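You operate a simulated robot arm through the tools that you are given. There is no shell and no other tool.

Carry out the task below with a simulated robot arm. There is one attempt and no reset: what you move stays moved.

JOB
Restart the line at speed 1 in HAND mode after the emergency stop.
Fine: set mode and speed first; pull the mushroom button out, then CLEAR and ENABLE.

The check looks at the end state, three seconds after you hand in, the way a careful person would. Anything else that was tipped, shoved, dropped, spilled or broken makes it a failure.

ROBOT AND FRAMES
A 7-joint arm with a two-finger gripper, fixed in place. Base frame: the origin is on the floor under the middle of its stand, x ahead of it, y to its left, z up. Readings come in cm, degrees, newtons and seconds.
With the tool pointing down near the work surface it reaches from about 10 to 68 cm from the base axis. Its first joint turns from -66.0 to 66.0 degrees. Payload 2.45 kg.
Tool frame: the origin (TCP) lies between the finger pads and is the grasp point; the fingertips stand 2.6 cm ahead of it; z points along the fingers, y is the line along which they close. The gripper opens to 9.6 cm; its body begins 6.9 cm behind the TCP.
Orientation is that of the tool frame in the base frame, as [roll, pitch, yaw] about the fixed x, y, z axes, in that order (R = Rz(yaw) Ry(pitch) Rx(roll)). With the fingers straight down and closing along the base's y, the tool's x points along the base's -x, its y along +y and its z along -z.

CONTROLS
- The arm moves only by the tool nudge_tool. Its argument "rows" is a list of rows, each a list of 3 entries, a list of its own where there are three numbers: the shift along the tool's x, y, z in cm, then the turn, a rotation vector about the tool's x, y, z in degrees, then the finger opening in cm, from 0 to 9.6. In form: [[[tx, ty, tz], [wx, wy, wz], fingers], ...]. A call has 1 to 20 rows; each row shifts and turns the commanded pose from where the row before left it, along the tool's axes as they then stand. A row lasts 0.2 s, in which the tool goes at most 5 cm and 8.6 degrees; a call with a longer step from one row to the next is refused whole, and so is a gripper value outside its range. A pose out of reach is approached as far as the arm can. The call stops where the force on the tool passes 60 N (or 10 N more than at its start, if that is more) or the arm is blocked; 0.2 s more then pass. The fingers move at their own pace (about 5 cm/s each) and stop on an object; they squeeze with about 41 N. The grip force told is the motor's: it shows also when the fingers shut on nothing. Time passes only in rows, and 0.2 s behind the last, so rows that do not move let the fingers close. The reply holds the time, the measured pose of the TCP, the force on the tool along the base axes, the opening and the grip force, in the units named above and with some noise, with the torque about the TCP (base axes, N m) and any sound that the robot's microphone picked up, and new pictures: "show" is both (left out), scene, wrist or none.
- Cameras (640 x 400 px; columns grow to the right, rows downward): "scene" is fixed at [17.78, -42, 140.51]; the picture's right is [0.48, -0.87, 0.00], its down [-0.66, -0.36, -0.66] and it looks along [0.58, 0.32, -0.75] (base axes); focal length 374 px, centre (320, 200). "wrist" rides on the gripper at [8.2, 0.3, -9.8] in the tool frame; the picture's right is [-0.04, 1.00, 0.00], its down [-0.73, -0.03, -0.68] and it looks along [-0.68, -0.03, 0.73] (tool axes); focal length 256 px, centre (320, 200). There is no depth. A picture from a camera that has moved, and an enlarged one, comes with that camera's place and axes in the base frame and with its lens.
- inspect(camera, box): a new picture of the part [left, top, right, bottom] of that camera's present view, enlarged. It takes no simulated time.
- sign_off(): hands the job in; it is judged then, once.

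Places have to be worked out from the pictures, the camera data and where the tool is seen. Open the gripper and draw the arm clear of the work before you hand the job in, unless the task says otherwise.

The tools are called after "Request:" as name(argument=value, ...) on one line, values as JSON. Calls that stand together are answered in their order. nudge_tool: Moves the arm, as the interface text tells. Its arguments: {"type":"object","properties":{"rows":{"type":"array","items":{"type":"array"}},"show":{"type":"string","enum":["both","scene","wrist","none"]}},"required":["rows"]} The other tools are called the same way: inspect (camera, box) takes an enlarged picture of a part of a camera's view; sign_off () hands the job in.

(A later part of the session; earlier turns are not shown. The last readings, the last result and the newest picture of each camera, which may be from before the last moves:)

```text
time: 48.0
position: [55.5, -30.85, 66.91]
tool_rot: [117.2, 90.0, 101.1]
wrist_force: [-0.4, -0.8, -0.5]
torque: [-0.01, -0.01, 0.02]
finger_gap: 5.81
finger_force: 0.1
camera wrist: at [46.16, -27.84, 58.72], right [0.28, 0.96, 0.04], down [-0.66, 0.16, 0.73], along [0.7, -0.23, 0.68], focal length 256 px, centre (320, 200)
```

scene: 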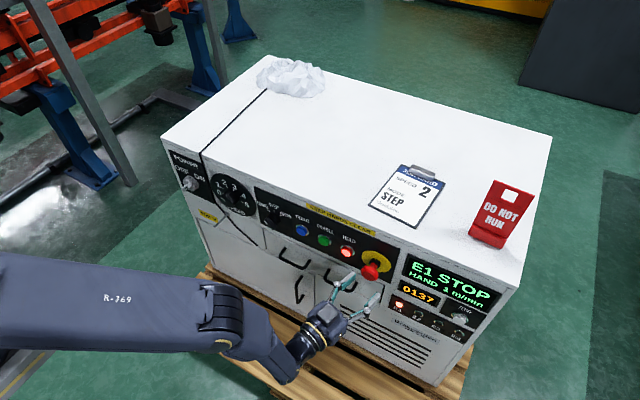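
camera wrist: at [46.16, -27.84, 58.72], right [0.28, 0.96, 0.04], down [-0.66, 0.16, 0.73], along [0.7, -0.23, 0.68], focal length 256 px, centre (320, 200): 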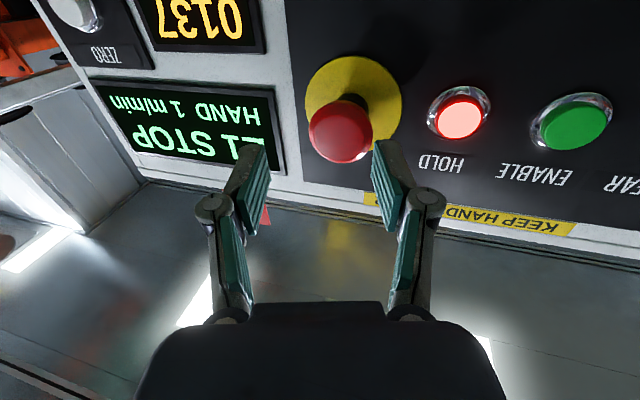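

Yawing freed the wrist: z≈66.9 reached without complaint. With the tool yawed, a vertical grip (pads above and below the head) suits the mushroom best and keeps away from HOLD, so I roll +88° and see if the wrist allows it.

Request:
nudge_tool(rows=[[[0, 0, 0], [0, 0, 8], 5.8], [[0, 0, 0], [0, 0, 8], 5.8], [[0, 0, 0], [0, 0, 8], 5.8], [[0, 0, 0], [0, 0, 8], 5.8], [[0, 0, 0], [0, 0, 8], 5.8], [[0, 0, 0], [0, 0, 8], 5.8], [[0, 0, 0], [0, 0, 8], 5.8], [[0, 0, 0], [0, 0, 8], 5.8], [[0, 0, 0], [0, 0, 8], 5.8], [[0, 0, 0], [0, 0, 8], 5.8], [[0, 0, 0], [0, 0, 8], 5.8], [[0, 0, 0], [0, 0, 0], 5.8]])

Request:
inspect(camera="scene", box=[290, 200, 450, 320])

Request:
inspect(camera="wrist", box=[200, 20, 440, 200])

```text
time: 50.6
position: [55.77, -30.91, 67.12]
tool_rot: [89.9, 1.8, 74.0]
wrist_force: [0.3, 0.4, -0.1]
torque: [-0.02, 0.01, 0.02]
finger_gap: 5.81
finger_force: 0.1
camera wrist: at [48.43, -20.33, 67.04], right [0.0, -0.01, 1.0], down [-0.86, -0.52, -0.01], along [0.52, -0.86, -0.01], focal length 256 px, centre (320, 200)
```

scene: 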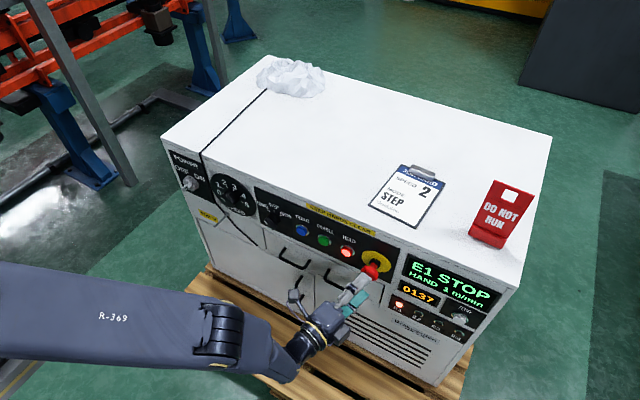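
wrist: 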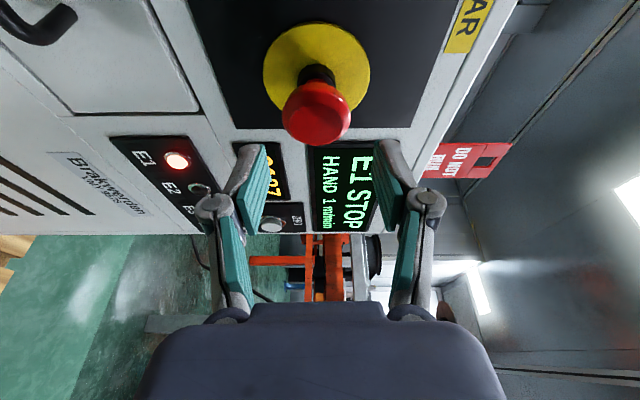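

```text
3.33 times, centred on (370, 260) of scene
camera zoom: at [17.78, -42.0, 140.51], right [0.48, -0.87, 0.0], down [-0.66, -0.36, -0.66], along [0.58, 0.32, -0.75], focal length 1248 px, centre (153, 0)
```

zoom: 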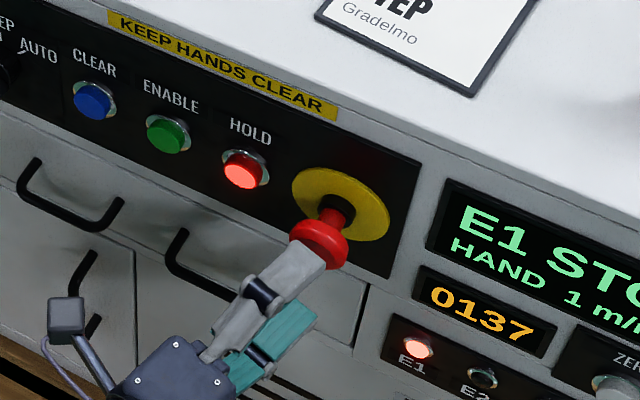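

```text
2.22 times, centred on (320, 110) of wrist
camera zoom: at [48.43, -20.33, 67.04], right [0.0, -0.01, 1.0], down [-0.86, -0.52, -0.01], along [0.52, -0.86, -0.01], focal length 569 px, centre (320, 400)
```

zoom: 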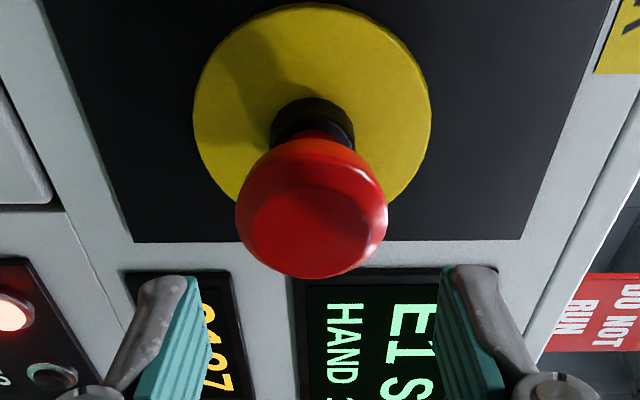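

The wrist allowed it; pads now sit above and below the head with the camera watching from the left. Head works out at ≈[60.5,-30.85,66.8]; I move in diagonally along base x so the pads straddle it, fingers still open.

Request:
nudge_tool(rows=[[[0.46, -0.15, 1.5], [0, 0, 0], 5.8], [[0.46, -0.15, 1.5], [0, 0, 0], 5.8], [[0.46, 0, 1.6], [0, 0, 0], 5.8], [[0, 0, 0], [0, 0, 0], 5.8]])

Request:
inspect(camera="scene", box=[290, 200, 450, 320])

Request:
inspect(camera="wrist", box=[200, 60, 440, 240])

```text
time: 51.6
position: [58.21, -30.84, 66.94]
tool_rot: [90.0, 1.9, 74.0]
wrist_force: [-0.3, -0.7, 0.6]
torque: [0.0, 0.03, -0.01]
finger_gap: 5.79
finger_force: 0.1
out of reach, approached as far as the arm can: row 2, 3
camera wrist: at [50.86, -20.3, 66.9], right [0.0, -0.01, 1.0], down [-0.86, -0.52, 0.0], along [0.52, -0.86, -0.01], focal length 256 px, centre (320, 200)
```

scene: 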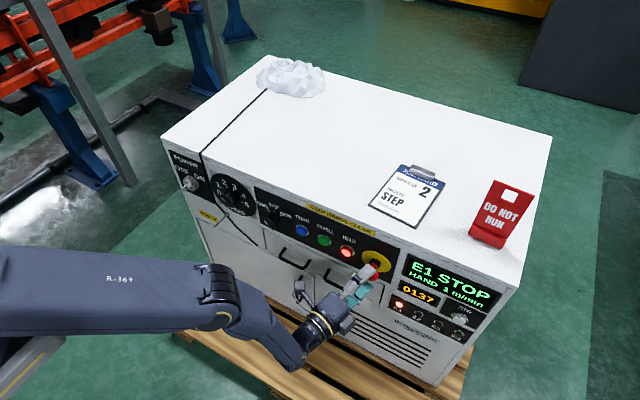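
wrist: 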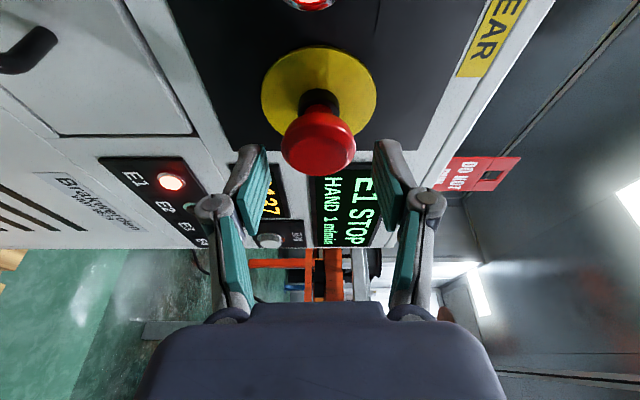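

```text
3.33 times, centred on (370, 260) of scene
camera zoom: at [17.78, -42.0, 140.51], right [0.48, -0.87, 0.0], down [-0.66, -0.36, -0.66], along [0.58, 0.32, -0.75], focal length 1248 px, centre (153, 0)
```

zoom: 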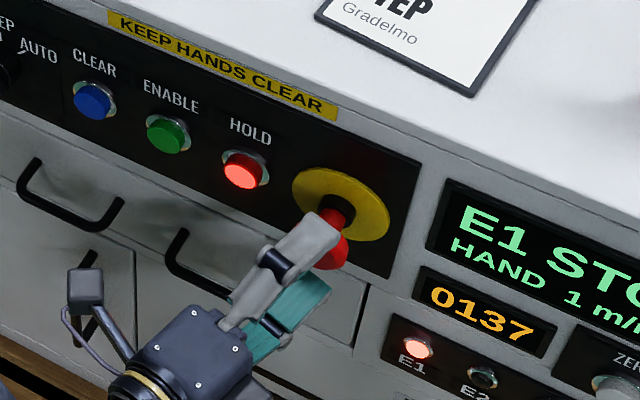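

```text
2.22 times, centred on (320, 150) of wrist
camera zoom: at [50.86, -20.3, 66.9], right [0.0, -0.01, 1.0], down [-0.86, -0.52, 0.0], along [0.52, -0.86, -0.01], focal length 569 px, centre (320, 311)
```

zoom: 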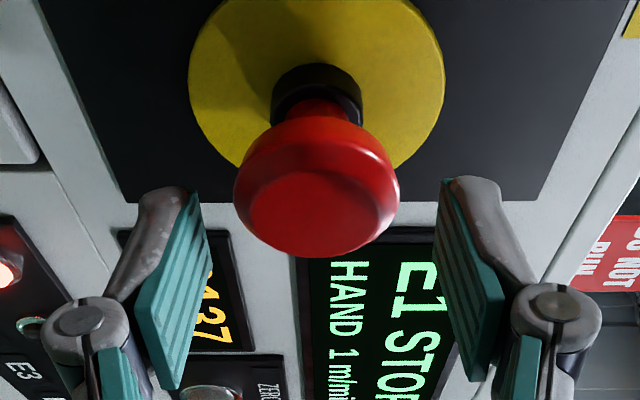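

It clipped at x≈58.2, better than before, so more yaw buys more reach. The pads are above/below the head, so I yaw another 14° outward (about tool y) and continue moving in along base x.

Request:
nudge_tool(rows=[[[0, 0, 0], [0, -7, 0], 5.8], [[0, 0, 0], [0, -7, 0], 5.8], [[0.4, 0, 0.7], [0, 0, 0], 5.8], [[0.4, 0, 0.7], [0, 0, 0], 5.8], [[0.4, 0, 0.7], [0, 0, 0], 5.8], [[0, 0, 0], [0, 0, 0], 5.8]])

Request:
inspect(camera="scene", box=[290, 200, 450, 320])

Request:
inspect(camera="wrist", box=[200, 60, 440, 240])

```text
time: 53.0
position: [60.44, -30.88, 67.33]
tool_rot: [89.6, 1.9, 60.0]
wrist_force: [-0.3, -0.3, 0.6]
torque: [0.01, -0.01, -0.02]
finger_gap: 5.78
finger_force: 0.1
out of reach, approached as far as the arm can: row 4
camera wrist: at [56.01, -18.88, 67.17], right [-0.01, 0.0, 1.0], down [-0.96, -0.3, -0.01], along [0.3, -0.96, 0.0], focal length 256 px, centre (320, 200)
```

scene: 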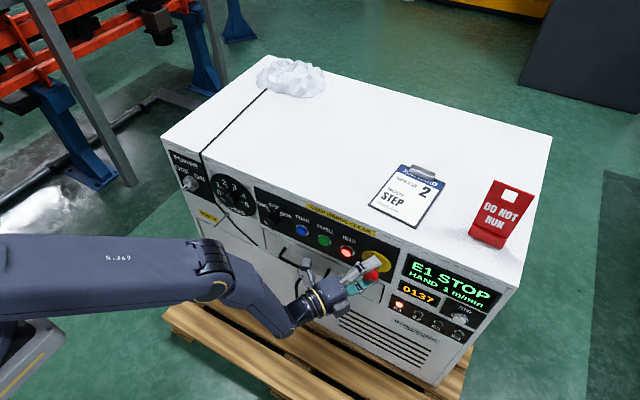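
wrist: 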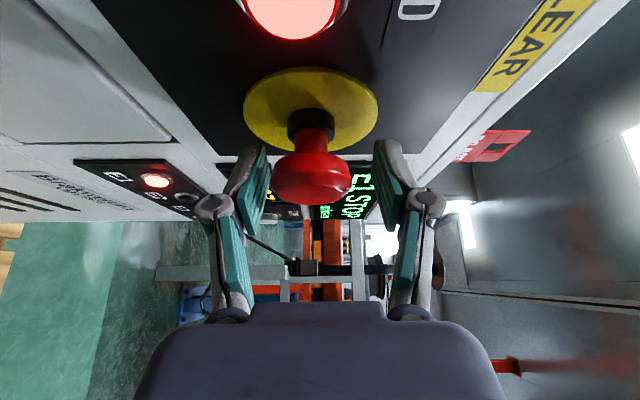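

```text
3.33 times, centred on (370, 260) of scene
camera zoom: at [17.78, -42.0, 140.51], right [0.48, -0.87, 0.0], down [-0.66, -0.36, -0.66], along [0.58, 0.32, -0.75], focal length 1248 px, centre (153, 0)
```

zoom: 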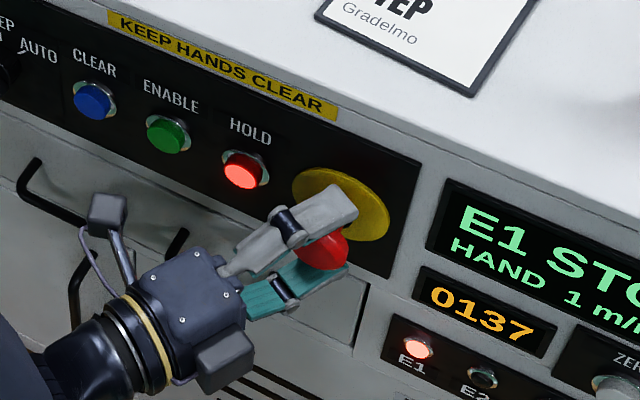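

```text
2.22 times, centred on (320, 150) of wrist
camera zoom: at [56.01, -18.88, 67.17], right [-0.01, 0.0, 1.0], down [-0.96, -0.3, -0.01], along [0.3, -0.96, 0.0], focal length 569 px, centre (320, 311)
```

zoom: 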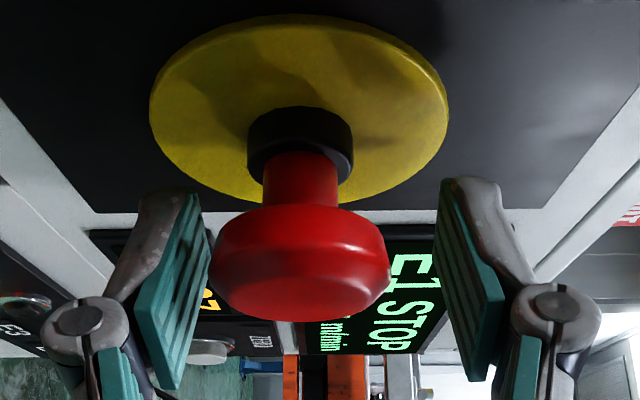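

Now a clear profile view: the head sits between the pads, about 0.4 cm below the tool centre, with stem and collar behind it. I lower by 0.4 cm and close on the rim.

Request:
nudge_tool(rows=[[[0, -0.4, 0], [0, 0, 0], 5.8], [[0, 0, 0], [0, 0, 0], 5.8], [[0, 0, 0], [0, 0, 0], 4.8], [[0, 0, 0], [0, 0, 0], 4.2], [[0, 0, 0], [0, 0, 0], 3.5], [[0, 0, 0], [0, 0, 0], 3.0], [[0, 0, 0], [0, 0, 0], 3.0]])

Request:
inspect(camera="wrist", box=[200, 60, 440, 240])

```text
time: 54.6
position: [60.5, -30.74, 67.12]
tool_rot: [90.1, 1.7, 60.0]
wrist_force: [1.0, -3.3, -20.2]
torque: [-0.05, 0.01, -0.1]
finger_gap: 4.34
finger_force: 9.7
out of reach, approached as far as the arm can: row 1
camera wrist: at [55.91, -18.84, 67.0], right [0.0, -0.01, 1.0], down [-0.96, -0.3, -0.01], along [0.3, -0.96, 0.0], focal length 256 px, centre (320, 200)
```

scene: 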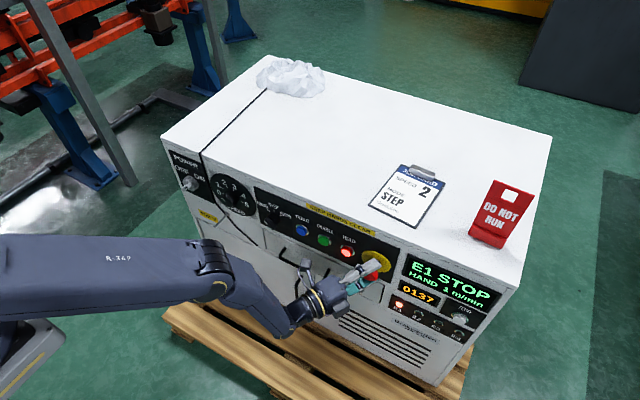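
wrist: 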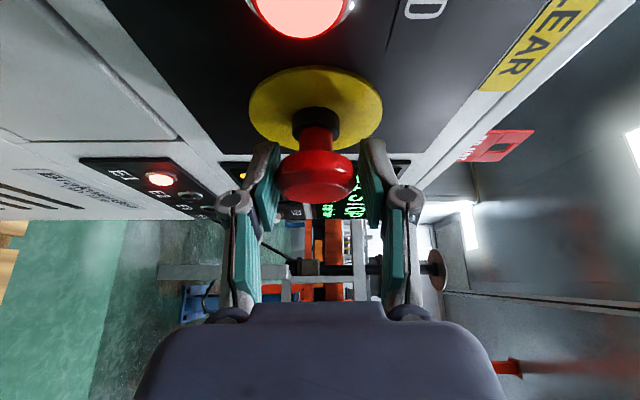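

```text
2.22 times, centred on (320, 150) of wrist
camera zoom: at [55.91, -18.84, 67.0], right [0.0, -0.01, 1.0], down [-0.96, -0.3, -0.01], along [0.3, -0.96, 0.0], focal length 569 px, centre (320, 311)
```

zoom: 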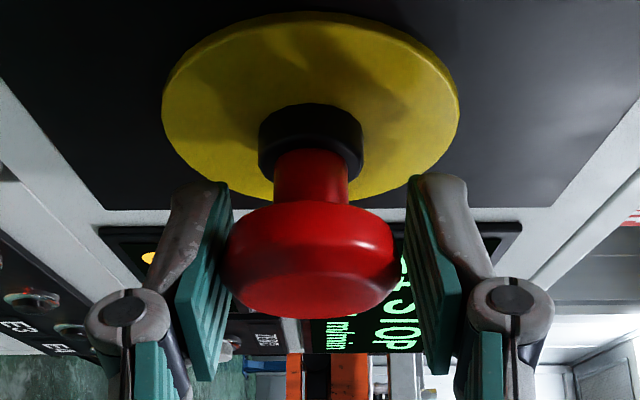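

The lower pad touches first (about -20 N in z) because the arm is again at its lower limit. I keep the close command for a few more rows to see whether the grip completes with the arm's compliance.

Request:
nudge_tool(rows=[[[0, 0, 0], [0, 0, 0], 3.0], [[0, 0, 0], [0, 0, 0], 3.0], [[0, 0, 0], [0, 0, 0], 3.0]], show="wrist")

```text
time: 55.4
position: [60.54, -30.89, 66.96]
tool_rot: [89.8, 1.9, 60.0]
wrist_force: [-3.8, 0.7, -20.0]
torque: [0.04, 0.13, -0.01]
finger_gap: 4.44
finger_force: 11.0
camera wrist: at [55.95, -18.85, 67.04], right [-0.01, -0.01, 1.0], down [-0.96, -0.3, -0.01], along [0.3, -0.96, 0.0], focal length 256 px, centre (320, 200)
```

wrist: 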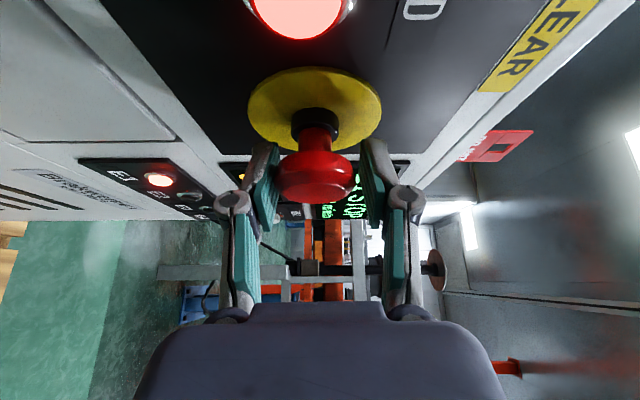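

It stalls one-sided, so I reopen, yaw a further 8° to regain reach, and lower by 0.25 cm before regripping.

Request:
nudge_tool(rows=[[[0, 0, 0], [0, 0, 0], 5.0], [[0, 0, 0], [0, 0, 0], 5.8], [[0, 0, 0], [0, -4, 0], 5.8], [[0, 0, 0], [0, -4, 0], 5.8], [[0, -0.2, 0], [0, 0, 0], 5.8], [[0, -0.1, 0], [0, 0, 0], 5.8], [[0, 0, 0], [0, 0, 0], 5.8]])

Request:
inspect(camera="wrist", box=[200, 60, 440, 240])

Request:
inspect(camera="scene", box=[290, 200, 450, 320])

```text
time: 57.0
position: [60.54, -30.94, 67.44]
tool_rot: [89.3, 1.8, 51.9]
wrist_force: [-0.2, -0.2, 0.2]
torque: [0.0, 0.04, 0.02]
finger_gap: 5.78
finger_force: 0.1
out of reach, approached as far as the arm can: row 4
camera wrist: at [57.77, -18.41, 67.31], right [-0.01, 0.0, 1.0], down [-0.99, -0.16, -0.01], along [0.16, -0.99, 0.0], focal length 256 px, centre (320, 200)
```

scene: 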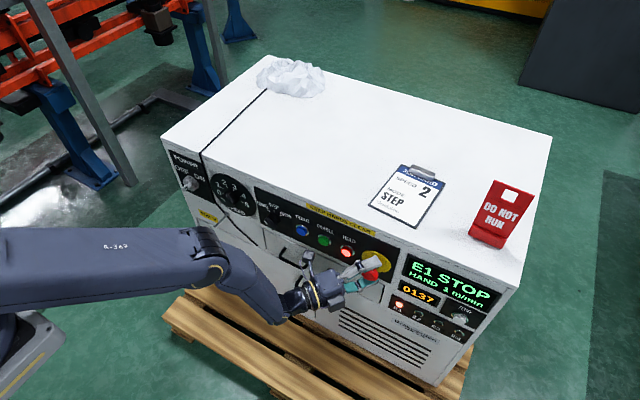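
wrist: 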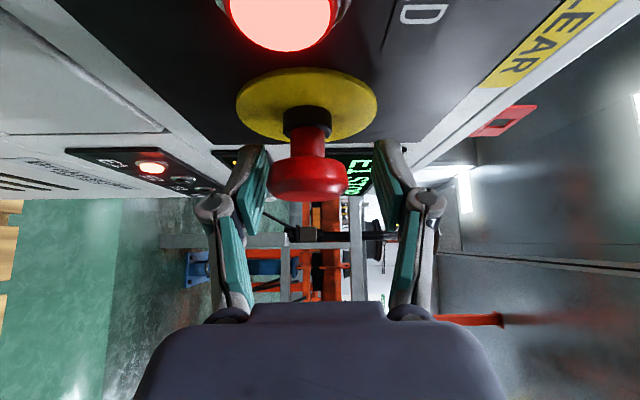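

```text
2.22 times, centred on (320, 150) of wrist
camera zoom: at [57.77, -18.41, 67.31], right [-0.01, 0.0, 1.0], down [-0.99, -0.16, -0.01], along [0.16, -0.99, 0.0], focal length 569 px, centre (320, 311)
```

zoom: 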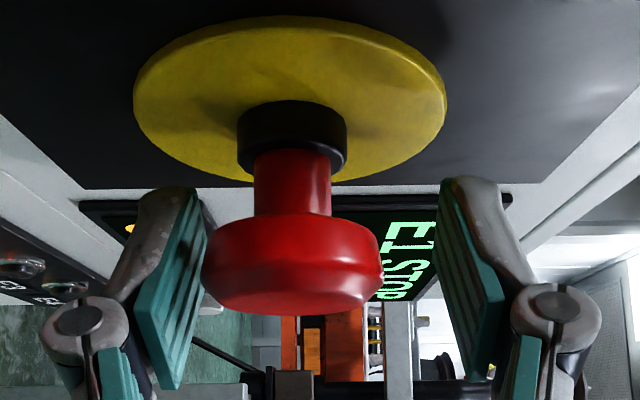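

```text
3.33 times, centred on (370, 260) of scene
camera zoom: at [17.78, -42.0, 140.51], right [0.48, -0.87, 0.0], down [-0.66, -0.36, -0.66], along [0.58, 0.32, -0.75], focal length 1248 px, centre (153, 0)
```

zoom: 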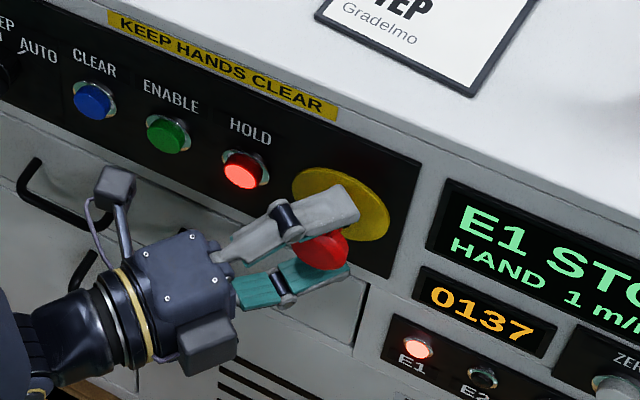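

Lowering rows are accepted now; head is still ~0.65 cm below tool centre. I lower by 0.65 in small steps and check.

Request:
nudge_tool(rows=[[[0, -0.25, 0], [0, 0, 0], 5.8], [[0, -0.2, 0], [0, 0, 0], 5.8], [[0, -0.2, 0], [0, 0, 0], 5.8], [[0, 0, 0], [0, 0, 0], 5.8]], show="wrist")

Request:
inspect(camera="wrist", box=[200, 60, 440, 240])

```text
time: 58.0
position: [60.6, -30.98, 67.43]
tool_rot: [89.2, 1.8, 52.0]
wrist_force: [0.1, 0.4, -0.2]
torque: [-0.04, 0.0, -0.01]
finger_gap: 5.79
finger_force: 0.1
out of reach, approached as far as the arm can: row 1, 3
camera wrist: at [57.77, -18.41, 67.31], right [-0.01, 0.0, 1.0], down [-0.99, -0.16, -0.01], along [0.16, -0.99, 0.0], focal length 256 px, centre (320, 200)
```

wrist: 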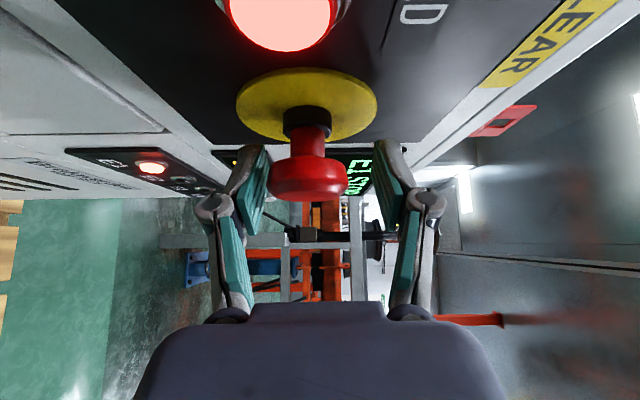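

```text
2.22 times, centred on (320, 150) of wrist
camera zoom: at [57.77, -18.41, 67.31], right [-0.01, 0.0, 1.0], down [-0.99, -0.16, -0.01], along [0.16, -0.99, 0.0], focal length 569 px, centre (320, 311)
```

zoom: 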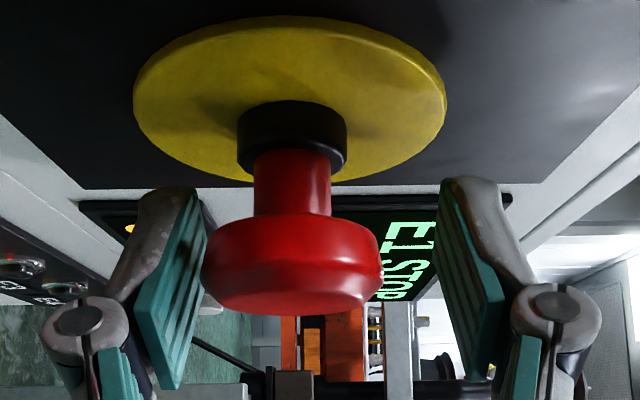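

The lower limit got worse with this much yaw. I back out 1.2 cm along x (the pads only need to overlap the rim near their tips), return to -30° yaw and try lowering there.

Request:
nudge_tool(rows=[[[-0.74, 0, -0.95], [0, 0, 0], 5.8], [[0, 0, 0], [0, 4, 0], 5.8], [[0, 0, 0], [0, 4, 0], 5.8], [[0, -0.3, 0], [0, 0, 0], 5.8], [[0, -0.3, 0], [0, 0, 0], 5.8], [[0, 0, 0], [0, 0, 0], 5.8]], show="wrist")

Request:
inspect(camera="wrist", box=[200, 60, 440, 240])

```text
time: 59.4
position: [59.46, -30.95, 66.98]
tool_rot: [89.6, 1.9, 60.0]
wrist_force: [-0.7, 0.1, -0.4]
torque: [0.04, -0.01, -0.02]
finger_gap: 5.78
finger_force: 0.0
out of reach, approached as far as the arm can: row 5
camera wrist: at [54.89, -18.97, 66.92], right [-0.01, 0.0, 1.0], down [-0.96, -0.3, -0.01], along [0.3, -0.96, 0.0], focal length 256 px, centre (320, 200)
```

wrist: 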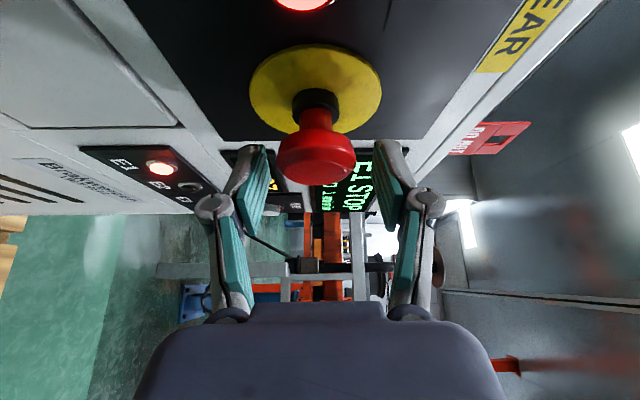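

```text
2.22 times, centred on (320, 150) of wrist
camera zoom: at [54.89, -18.97, 66.92], right [-0.01, 0.0, 1.0], down [-0.96, -0.3, -0.01], along [0.3, -0.96, 0.0], focal length 569 px, centre (320, 311)
```

zoom: 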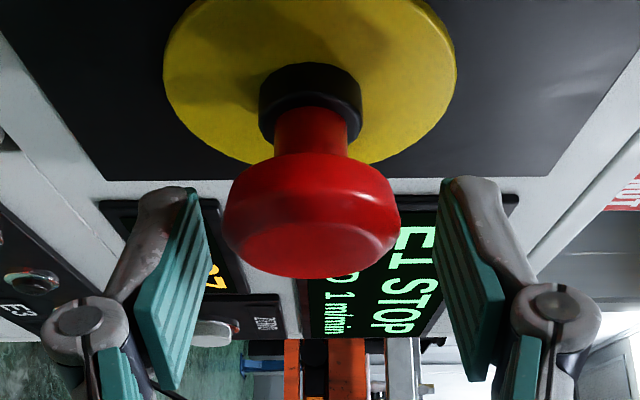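

Only ~0.2 cm too high now. The limit seems to be how low the wrist can go, so I tip the tool 6° downward (which raises the wrist) and lower the remaining bit.

Request:
nudge_tool(rows=[[[0, 0, 0], [3, 0, 0], 5.8], [[0, 0, 0], [3, 0, 0], 5.8], [[0, -0.1, 0], [0, 0, 0], 5.8], [[0.2, 0, 0.35], [0, 0, 0], 5.8], [[0, 0, 0], [0, 0, 0], 5.8]], show="wrist")

Request:
inspect(camera="wrist", box=[200, 60, 440, 240])

```text
time: 60.6
position: [59.74, -30.71, 66.81]
tool_rot: [95.7, 1.8, 60.0]
wrist_force: [0.7, -0.6, 0.7]
torque: [-0.01, 0.01, 0.03]
finger_gap: 5.79
finger_force: 0.1
camera wrist: at [55.34, -18.83, 67.78], right [0.08, -0.06, 1.0], down [-0.95, -0.29, 0.06], along [0.29, -0.95, -0.08], focal length 256 px, centre (320, 200)
```

wrist: 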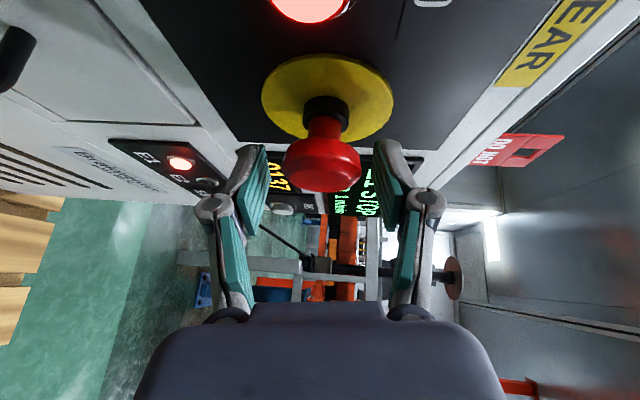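

```text
2.22 times, centred on (320, 150) of wrist
camera zoom: at [55.34, -18.83, 67.78], right [0.08, -0.06, 1.0], down [-0.95, -0.29, 0.06], along [0.29, -0.95, -0.08], focal length 569 px, centre (320, 311)
```

zoom: 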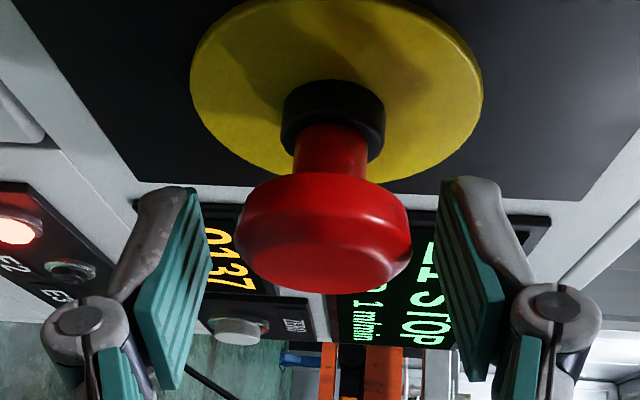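

Reachable and centred now (head within 1 mm of the tool centre). Closing on the rim.

Request:
nudge_tool(rows=[[[0, 0, 0], [0, 0, 0], 5.0], [[0, 0, 0], [0, 0, 0], 4.4], [[0, 0, 0], [0, 0, 0], 3.8], [[0, 0, 0], [0, 0, 0], 3.0], [[0, 0, 0], [0, 0, 0], 2.5], [[0, 0, 0], [0, 0, 0], 2.5]], show="wrist")

Request:
inspect(camera="wrist", box=[200, 60, 440, 240])

```text
time: 62.0
position: [59.79, -30.81, 66.86]
tool_rot: [95.4, 1.8, 60.0]
wrist_force: [-3.1, 2.7, 7.0]
torque: [0.0, 0.11, 0.06]
finger_gap: 3.89
finger_force: 44.7
camera wrist: at [55.35, -18.84, 67.82], right [0.08, -0.05, 1.0], down [-0.95, -0.29, 0.06], along [0.29, -0.95, -0.08], focal length 256 px, centre (320, 200)
```

wrist: 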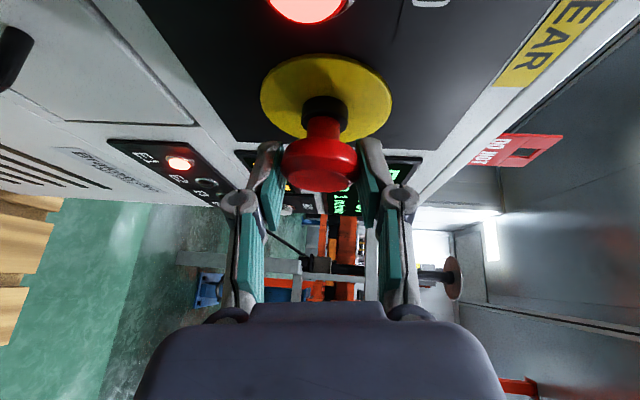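

```text
2.22 times, centred on (320, 150) of wrist
camera zoom: at [55.35, -18.84, 67.82], right [0.08, -0.05, 1.0], down [-0.95, -0.29, 0.06], along [0.29, -0.95, -0.08], focal length 569 px, centre (320, 311)
```

zoom: 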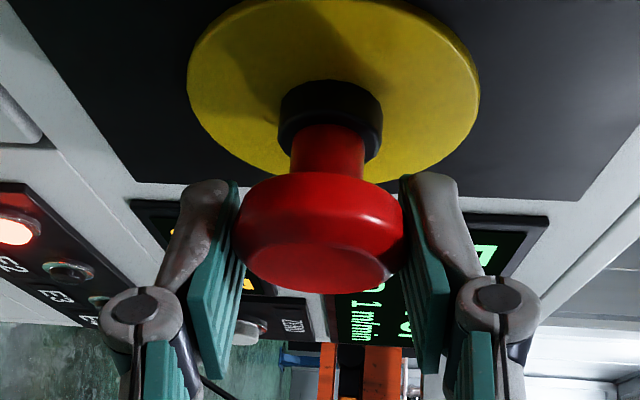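

Firm grip (3.9 cm, 45 N). Now I pull straight out along base -x in 0.3 cm steps and watch force and sound.

Request:
nudge_tool(rows=[[[-0.15, -0.03, -0.26], [0, 0, 0], 2.5], [[-0.15, -0.03, -0.26], [0, 0, 0], 2.5], [[-0.15, -0.03, -0.26], [0, 0, 0], 2.5], [[0, 0, 0], [0, 0, 0], 2.5]])

Request:
inspect(camera="wrist", box=[200, 60, 440, 240])

Request:
inspect(camera="scene", box=[380, 240, 520, 350])

```text
time: 63.0
position: [58.97, -30.72, 66.85]
tool_rot: [95.5, 1.9, 60.0]
wrist_force: [13.2, -8.1, -3.5]
torque: [0.02, 0.31, -0.48]
finger_gap: 3.88
finger_force: 45.2
camera wrist: at [54.47, -18.84, 67.84], right [0.08, -0.06, 1.0], down [-0.95, -0.29, 0.06], along [0.29, -0.95, -0.08], focal length 256 px, centre (320, 200)
```

scene: 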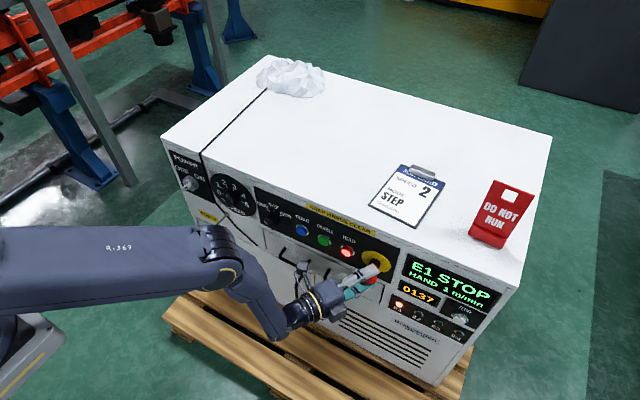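
wrist: 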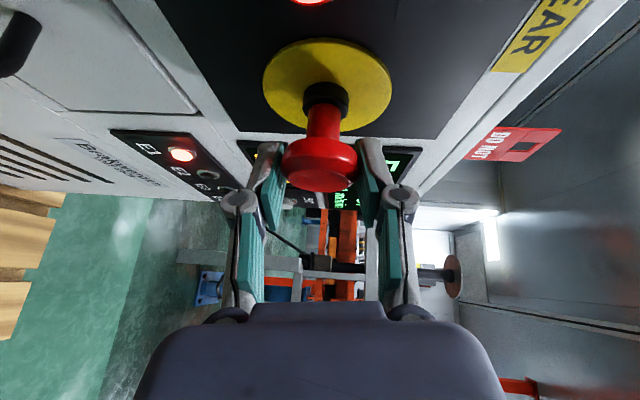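

```text
2.22 times, centred on (320, 150) of wrist
camera zoom: at [54.47, -18.84, 67.84], right [0.08, -0.06, 1.0], down [-0.95, -0.29, 0.06], along [0.29, -0.95, -0.08], focal length 569 px, centre (320, 311)
```

zoom: 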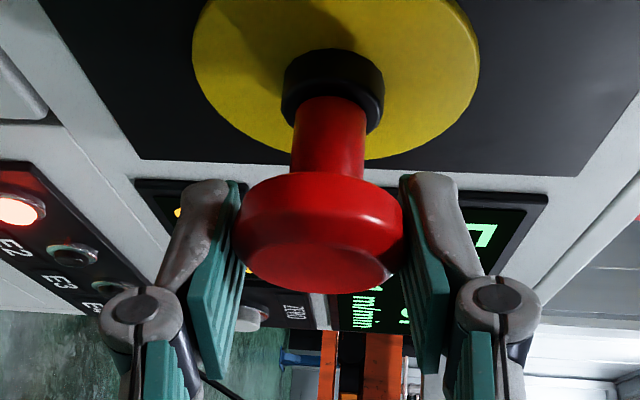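

```text
3.64 times, centred on (450, 295) of scene
camera zoom: at [17.81, -42.02, 140.5], right [0.48, -0.87, 0.0], down [-0.66, -0.36, -0.66], along [0.58, 0.32, -0.75], focal length 1362 px, centre (-153, -146)
```

zoom: 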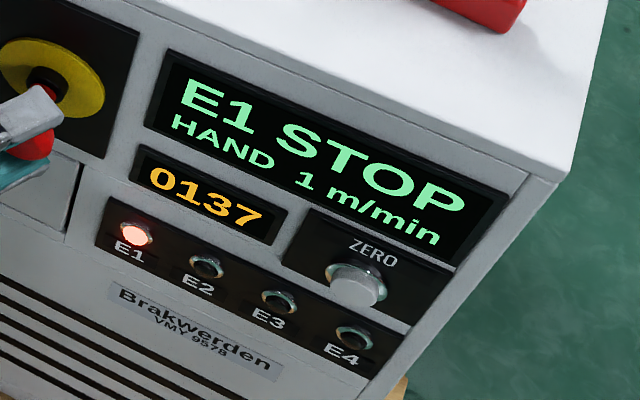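

The stem is visibly longer: the button has come out ~0.9 cm with the head still held. I pull a little more to find the end of its travel.

Request:
nudge_tool(rows=[[[-0.1, -0.02, -0.17], [0, 0, 0], 2.5], [[-0.1, -0.02, -0.17], [0, 0, 0], 2.5], [[0, 0, 0], [0, 0, 0], 2.5]], show="wrist")

Request:
inspect(camera="wrist", box=[200, 60, 440, 240])

```text
time: 63.8
position: [58.51, -30.77, 66.93]
tool_rot: [95.4, 1.8, 60.1]
wrist_force: [41.2, -7.3, -15.6]
torque: [0.08, 0.23, 0.13]
finger_gap: 3.88
finger_force: 44.8
camera wrist: at [54.09, -18.8, 67.86], right [0.08, -0.05, 1.0], down [-0.95, -0.3, 0.06], along [0.29, -0.95, -0.08], focal length 256 px, centre (320, 200)
```

wrist: 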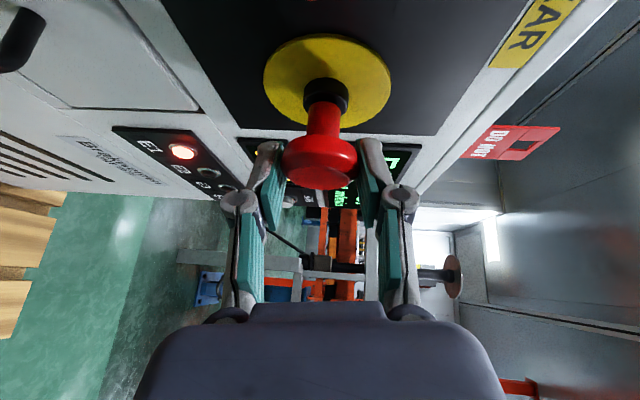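

```text
2.22 times, centred on (320, 150) of wrist
camera zoom: at [54.09, -18.8, 67.86], right [0.08, -0.05, 1.0], down [-0.95, -0.3, 0.06], along [0.29, -0.95, -0.08], focal length 569 px, centre (320, 311)
```

zoom: 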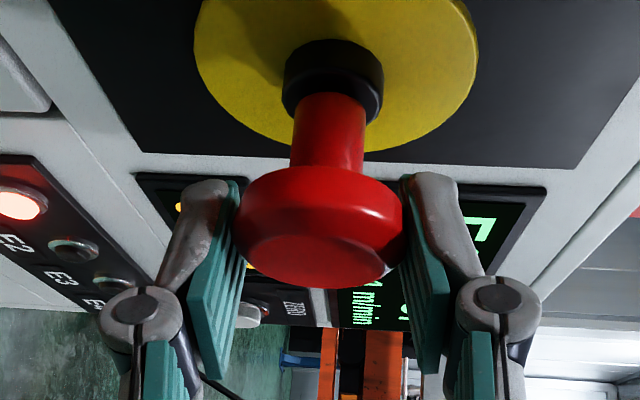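

Force rose to 41 N, so it is at the end of its travel. I release gently and back straight off along -x.

Request:
nudge_tool(rows=[[[0, 0, 0], [0, 0, 0], 3.8], [[0, 0, 0], [0, 0, 0], 4.2], [[0, 0, 0], [0, 0, 0], 5.0], [[0, 0, 0], [0, 0, 0], 6.0], [[-0.5, -0.09, -0.86], [0, 0, 0], 6.0], [[-1.0, -0.1, -1.72], [0, 0, 0], 6.0], [[-1.0, -0.1, -1.72], [0, 0, 0], 6.0], [[-1.0, -0.1, -1.72], [0, 0, 0], 6.0], [[0, 0, 0], [0, 0, 0], 6.0]])

Request:
inspect(camera="scene", box=[290, 190, 520, 350])

Request:
inspect(camera="wrist", box=[200, 20, 440, 200])

```text
time: 65.8
position: [51.5, -30.86, 67.25]
tool_rot: [95.6, 1.9, 60.0]
wrist_force: [0.2, -0.2, 0.3]
torque: [-0.01, 0.01, -0.01]
finger_gap: 5.99
finger_force: 0.0
camera wrist: at [46.96, -18.9, 68.32], right [0.08, -0.06, 1.0], down [-0.95, -0.29, 0.06], along [0.29, -0.95, -0.08], focal length 256 px, centre (320, 200)
```

scene: 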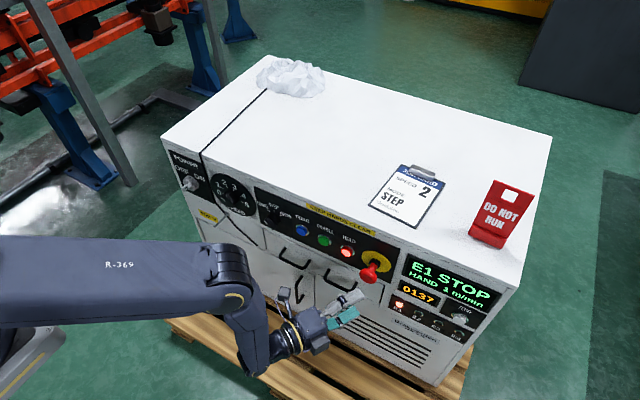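
wrist: 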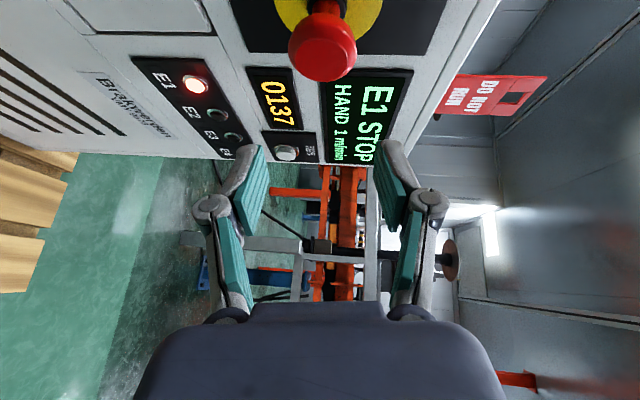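

```text
2.50 times, centred on (405, 270) of scene
camera zoom: at [17.78, -42.0, 140.51], right [0.48, -0.87, 0.0], down [-0.66, -0.36, -0.66], along [0.58, 0.32, -0.75], focal length 936 px, centre (108, 25)
```

zoom: 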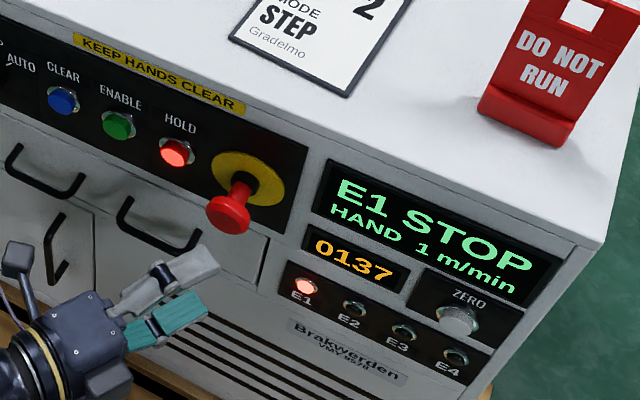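

```text
2.22 times, centred on (320, 110) of wrist
camera zoom: at [46.96, -18.9, 68.32], right [0.08, -0.06, 1.0], down [-0.95, -0.29, 0.06], along [0.29, -0.95, -0.08], focal length 569 px, centre (320, 400)
```

zoom: 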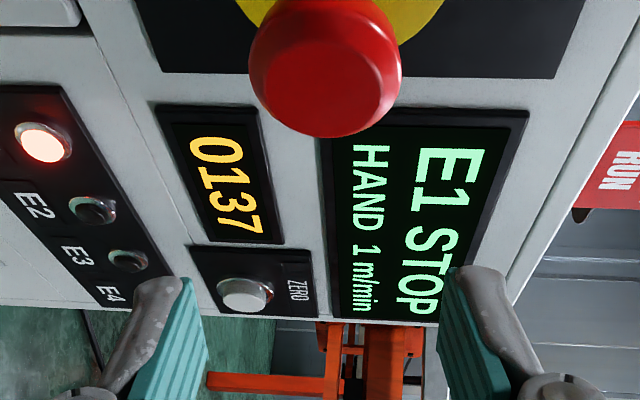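

The mushroom stays out and E1 STOP remains latched, waiting for CLEAR. I close the fingers to make a pusher, move over to CLEAR (y≈-11.6) at a safe distance and reduce the yaw to about -9°.

Request:
nudge_tool(rows=[[[3.54, -0.24, -1.57], [0, 0, 0], 4], [[3.54, -0.24, -1.57], [0, 0, 0], 2], [[3.54, -0.24, -1.57], [0, 0, 0], 0], [[3.54, -0.24, -1.57], [0, 0, 0], 0], [[3.54, -0.24, -1.57], [0, 0, 0], 0], [[0, 0, 0], [0, 7, 0], 0], [[0, 0, 0], [0, 7, 0], 0], [[0, 0, 0], [0, 7, 0], 0], [[0, 0, 0], [0, 0, 0], 0]])

Request:
inspect(camera="scene", box=[240, 190, 400, 310])

Request:
inspect(camera="wrist", box=[200, 20, 440, 200])

```text
time: 67.8
position: [53.4, -11.58, 66.16]
tool_rot: [95.9, -0.3, 80.9]
wrist_force: [0.4, 0.2, -0.5]
torque: [0.02, 0.0, 0.0]
finger_gap: 0.03
finger_force: 28.3
camera wrist: at [45.0, -1.95, 67.48], right [0.09, -0.06, 0.99], down [-0.79, -0.62, 0.04], along [0.61, -0.78, -0.11], focal length 256 px, centre (320, 200)
```

scene: 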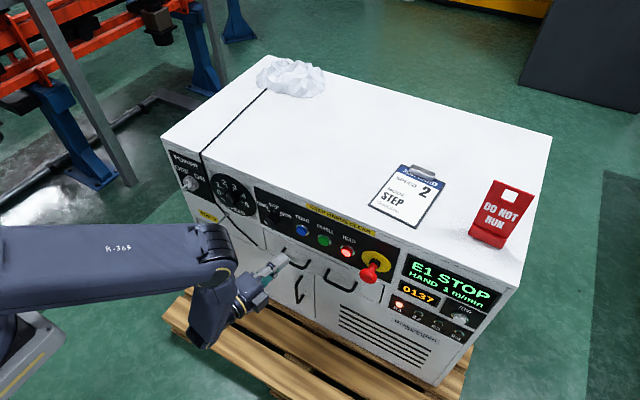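
wrist: 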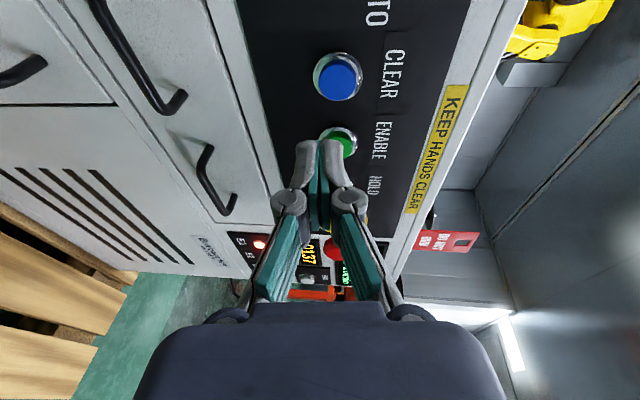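

```text
3.33 times, centred on (320, 250) of scene
camera zoom: at [17.78, -42.01, 140.51], right [0.48, -0.87, 0.0], down [-0.66, -0.36, -0.66], along [0.58, 0.32, -0.75], focal length 1248 px, centre (320, 33)
```

zoom: 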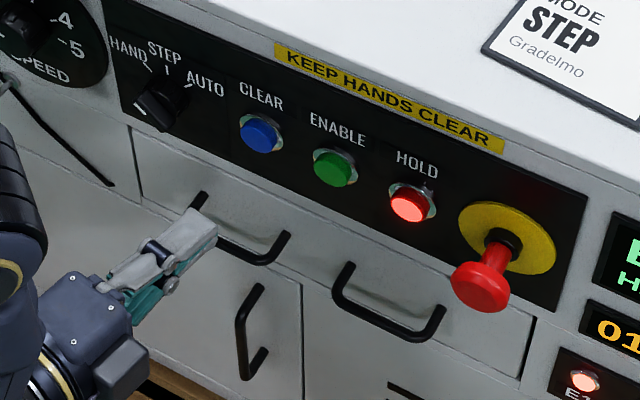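

```text
2.22 times, centred on (320, 110) of wrist
camera zoom: at [45.0, -1.95, 67.48], right [0.09, -0.06, 0.99], down [-0.79, -0.62, 0.04], along [0.61, -0.78, -0.11], focal length 569 px, centre (320, 400)
```

zoom: 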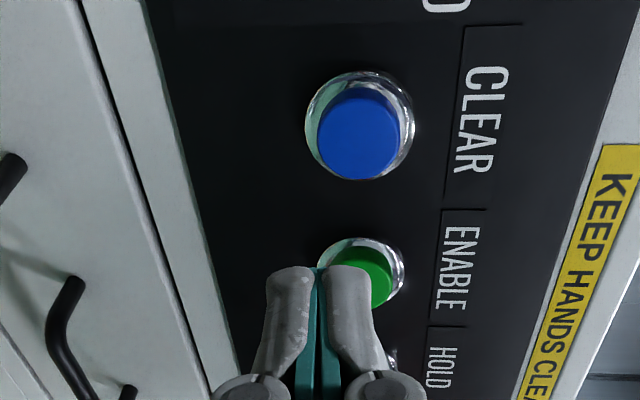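

I straighten the tool (yaw and pitch to zero) and move to x≈57 in front of CLEAR, keeping the arm's lower limit in mind.

Request:
nudge_tool(rows=[[[0, 0, 1.0], [0, 4.5, 0], 0], [[0, 0, 1.0], [0, 4.6, 0], 0], [[0, 0.2, 0.6], [-3, 0, 0], 0], [[0, 0.1, 0.6], [-3, 0, 0], 0], [[0, 0, 0.5], [0, 0, 0], 0], [[0, 0, 0], [0, 0, 0], 0]])

Request:
inspect(camera="wrist", box=[200, 20, 440, 200])

Request:
inspect(camera="scene", box=[240, 190, 400, 310])

```text
time: 69.2
position: [57.28, -11.8, 66.16]
tool_rot: [89.7, -1.1, 89.9]
wrist_force: [0.5, -0.2, 0.2]
torque: [0.02, 0.0, -0.01]
finger_gap: 0.0
finger_force: 28.6
camera wrist: at [47.27, -3.68, 66.6], right [0.0, -0.06, 1.0], down [-0.68, -0.73, -0.05], along [0.73, -0.68, -0.04], focal length 256 px, centre (320, 200)
```

scene: 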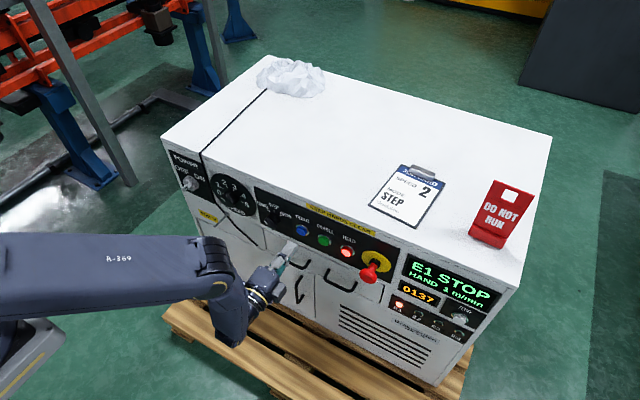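
wrist: 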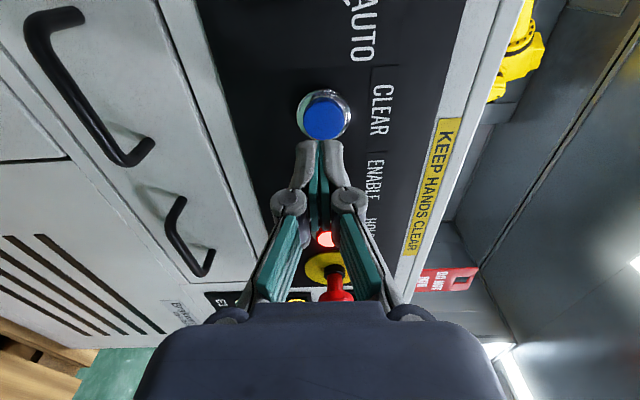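

```text
2.22 times, centred on (320, 110) of wrist
camera zoom: at [47.27, -3.68, 66.6], right [0.0, -0.06, 1.0], down [-0.68, -0.73, -0.05], along [0.73, -0.68, -0.04], focal length 569 px, centre (320, 400)
```

zoom: 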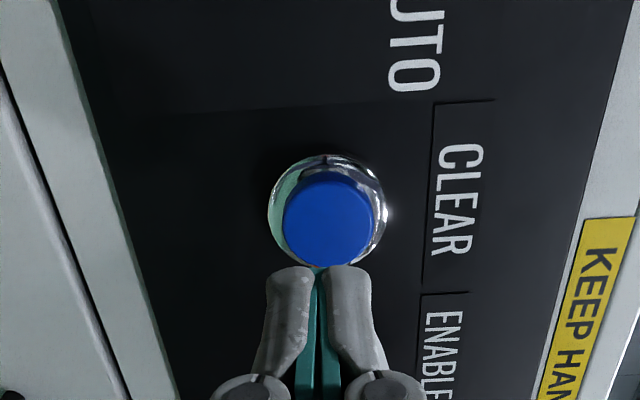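

```text
3.33 times, centred on (320, 250) of scene
camera zoom: at [17.78, -42.0, 140.51], right [0.48, -0.87, 0.0], down [-0.66, -0.36, -0.66], along [0.58, 0.32, -0.75], focal length 1248 px, centre (320, 33)
```

zoom: 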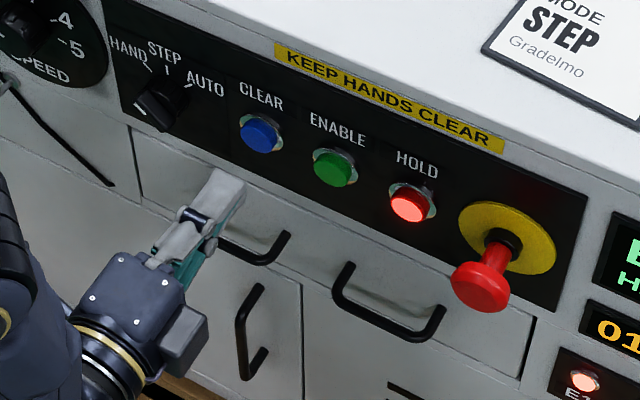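

CLEAR lies at about y -11.6, z 66.4; tool axis is 0.2–0.3 cm off. I correct and advance to just short of contact.

Request:
nudge_tool(rows=[[[0.28, 0.2, 1.0], [0, 0, 0], 0], [[0, 0, 1.2], [0, 0, 0], 0], [[0, 0, 1.0], [0, 0, 0], 0], [[0, 0, 0], [0, 0, 0], 0]])

Request:
inspect(camera="wrist", box=[230, 60, 410, 195])

Request:
inspect(camera="scene", box=[260, 200, 360, 275])

```text
time: 70.2
position: [60.29, -11.57, 66.4]
tool_rot: [89.8, -1.3, 89.9]
wrist_force: [0.2, -0.1, -0.5]
torque: [0.0, -0.01, -0.03]
finger_gap: 0.0
finger_force: 28.6
camera wrist: at [50.49, -3.45, 66.85], right [0.0, -0.06, 1.0], down [-0.68, -0.73, -0.05], along [0.73, -0.68, -0.04], focal length 256 px, centre (320, 200)
```

scene: 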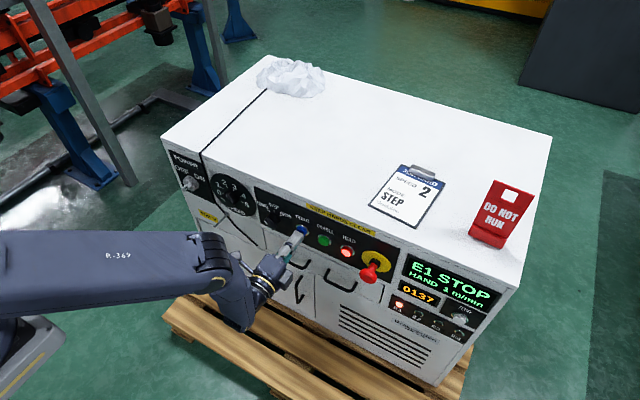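
wrist: 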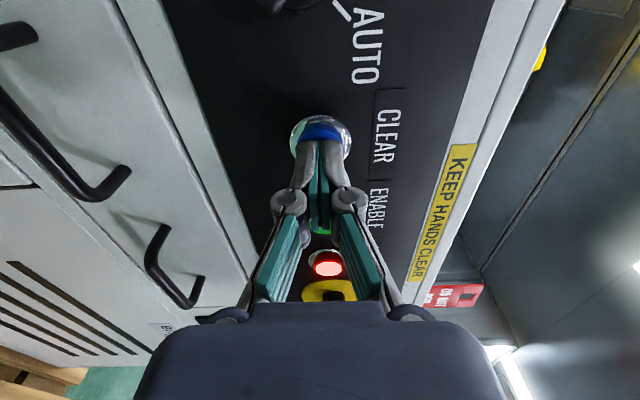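

```text
2.96 times, centred on (320, 128) of wrist
camera zoom: at [50.49, -3.45, 66.85], right [0.0, -0.06, 1.0], down [-0.68, -0.73, -0.05], along [0.73, -0.68, -0.04], focal length 758 px, centre (320, 415)
```

zoom: 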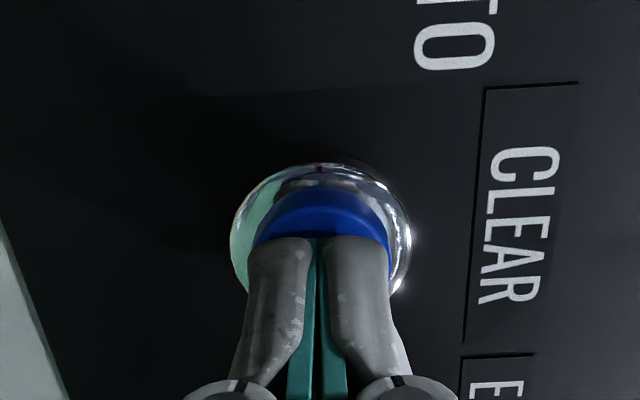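

```text
5.33 times, centred on (310, 238) of scene
camera zoom: at [17.78, -42.0, 140.51], right [0.48, -0.87, 0.0], down [-0.66, -0.36, -0.66], along [0.58, 0.32, -0.75], focal length 1997 px, centre (373, 0)
```

zoom: 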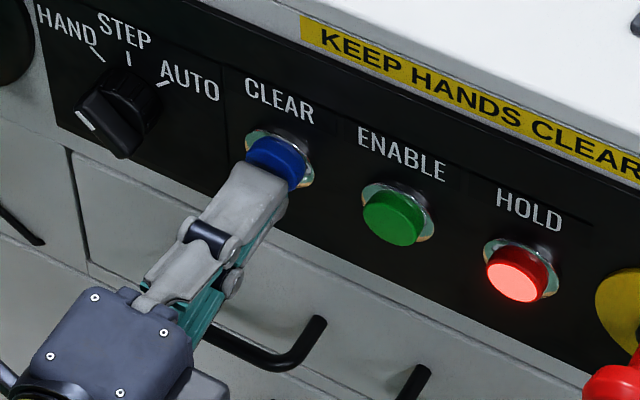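

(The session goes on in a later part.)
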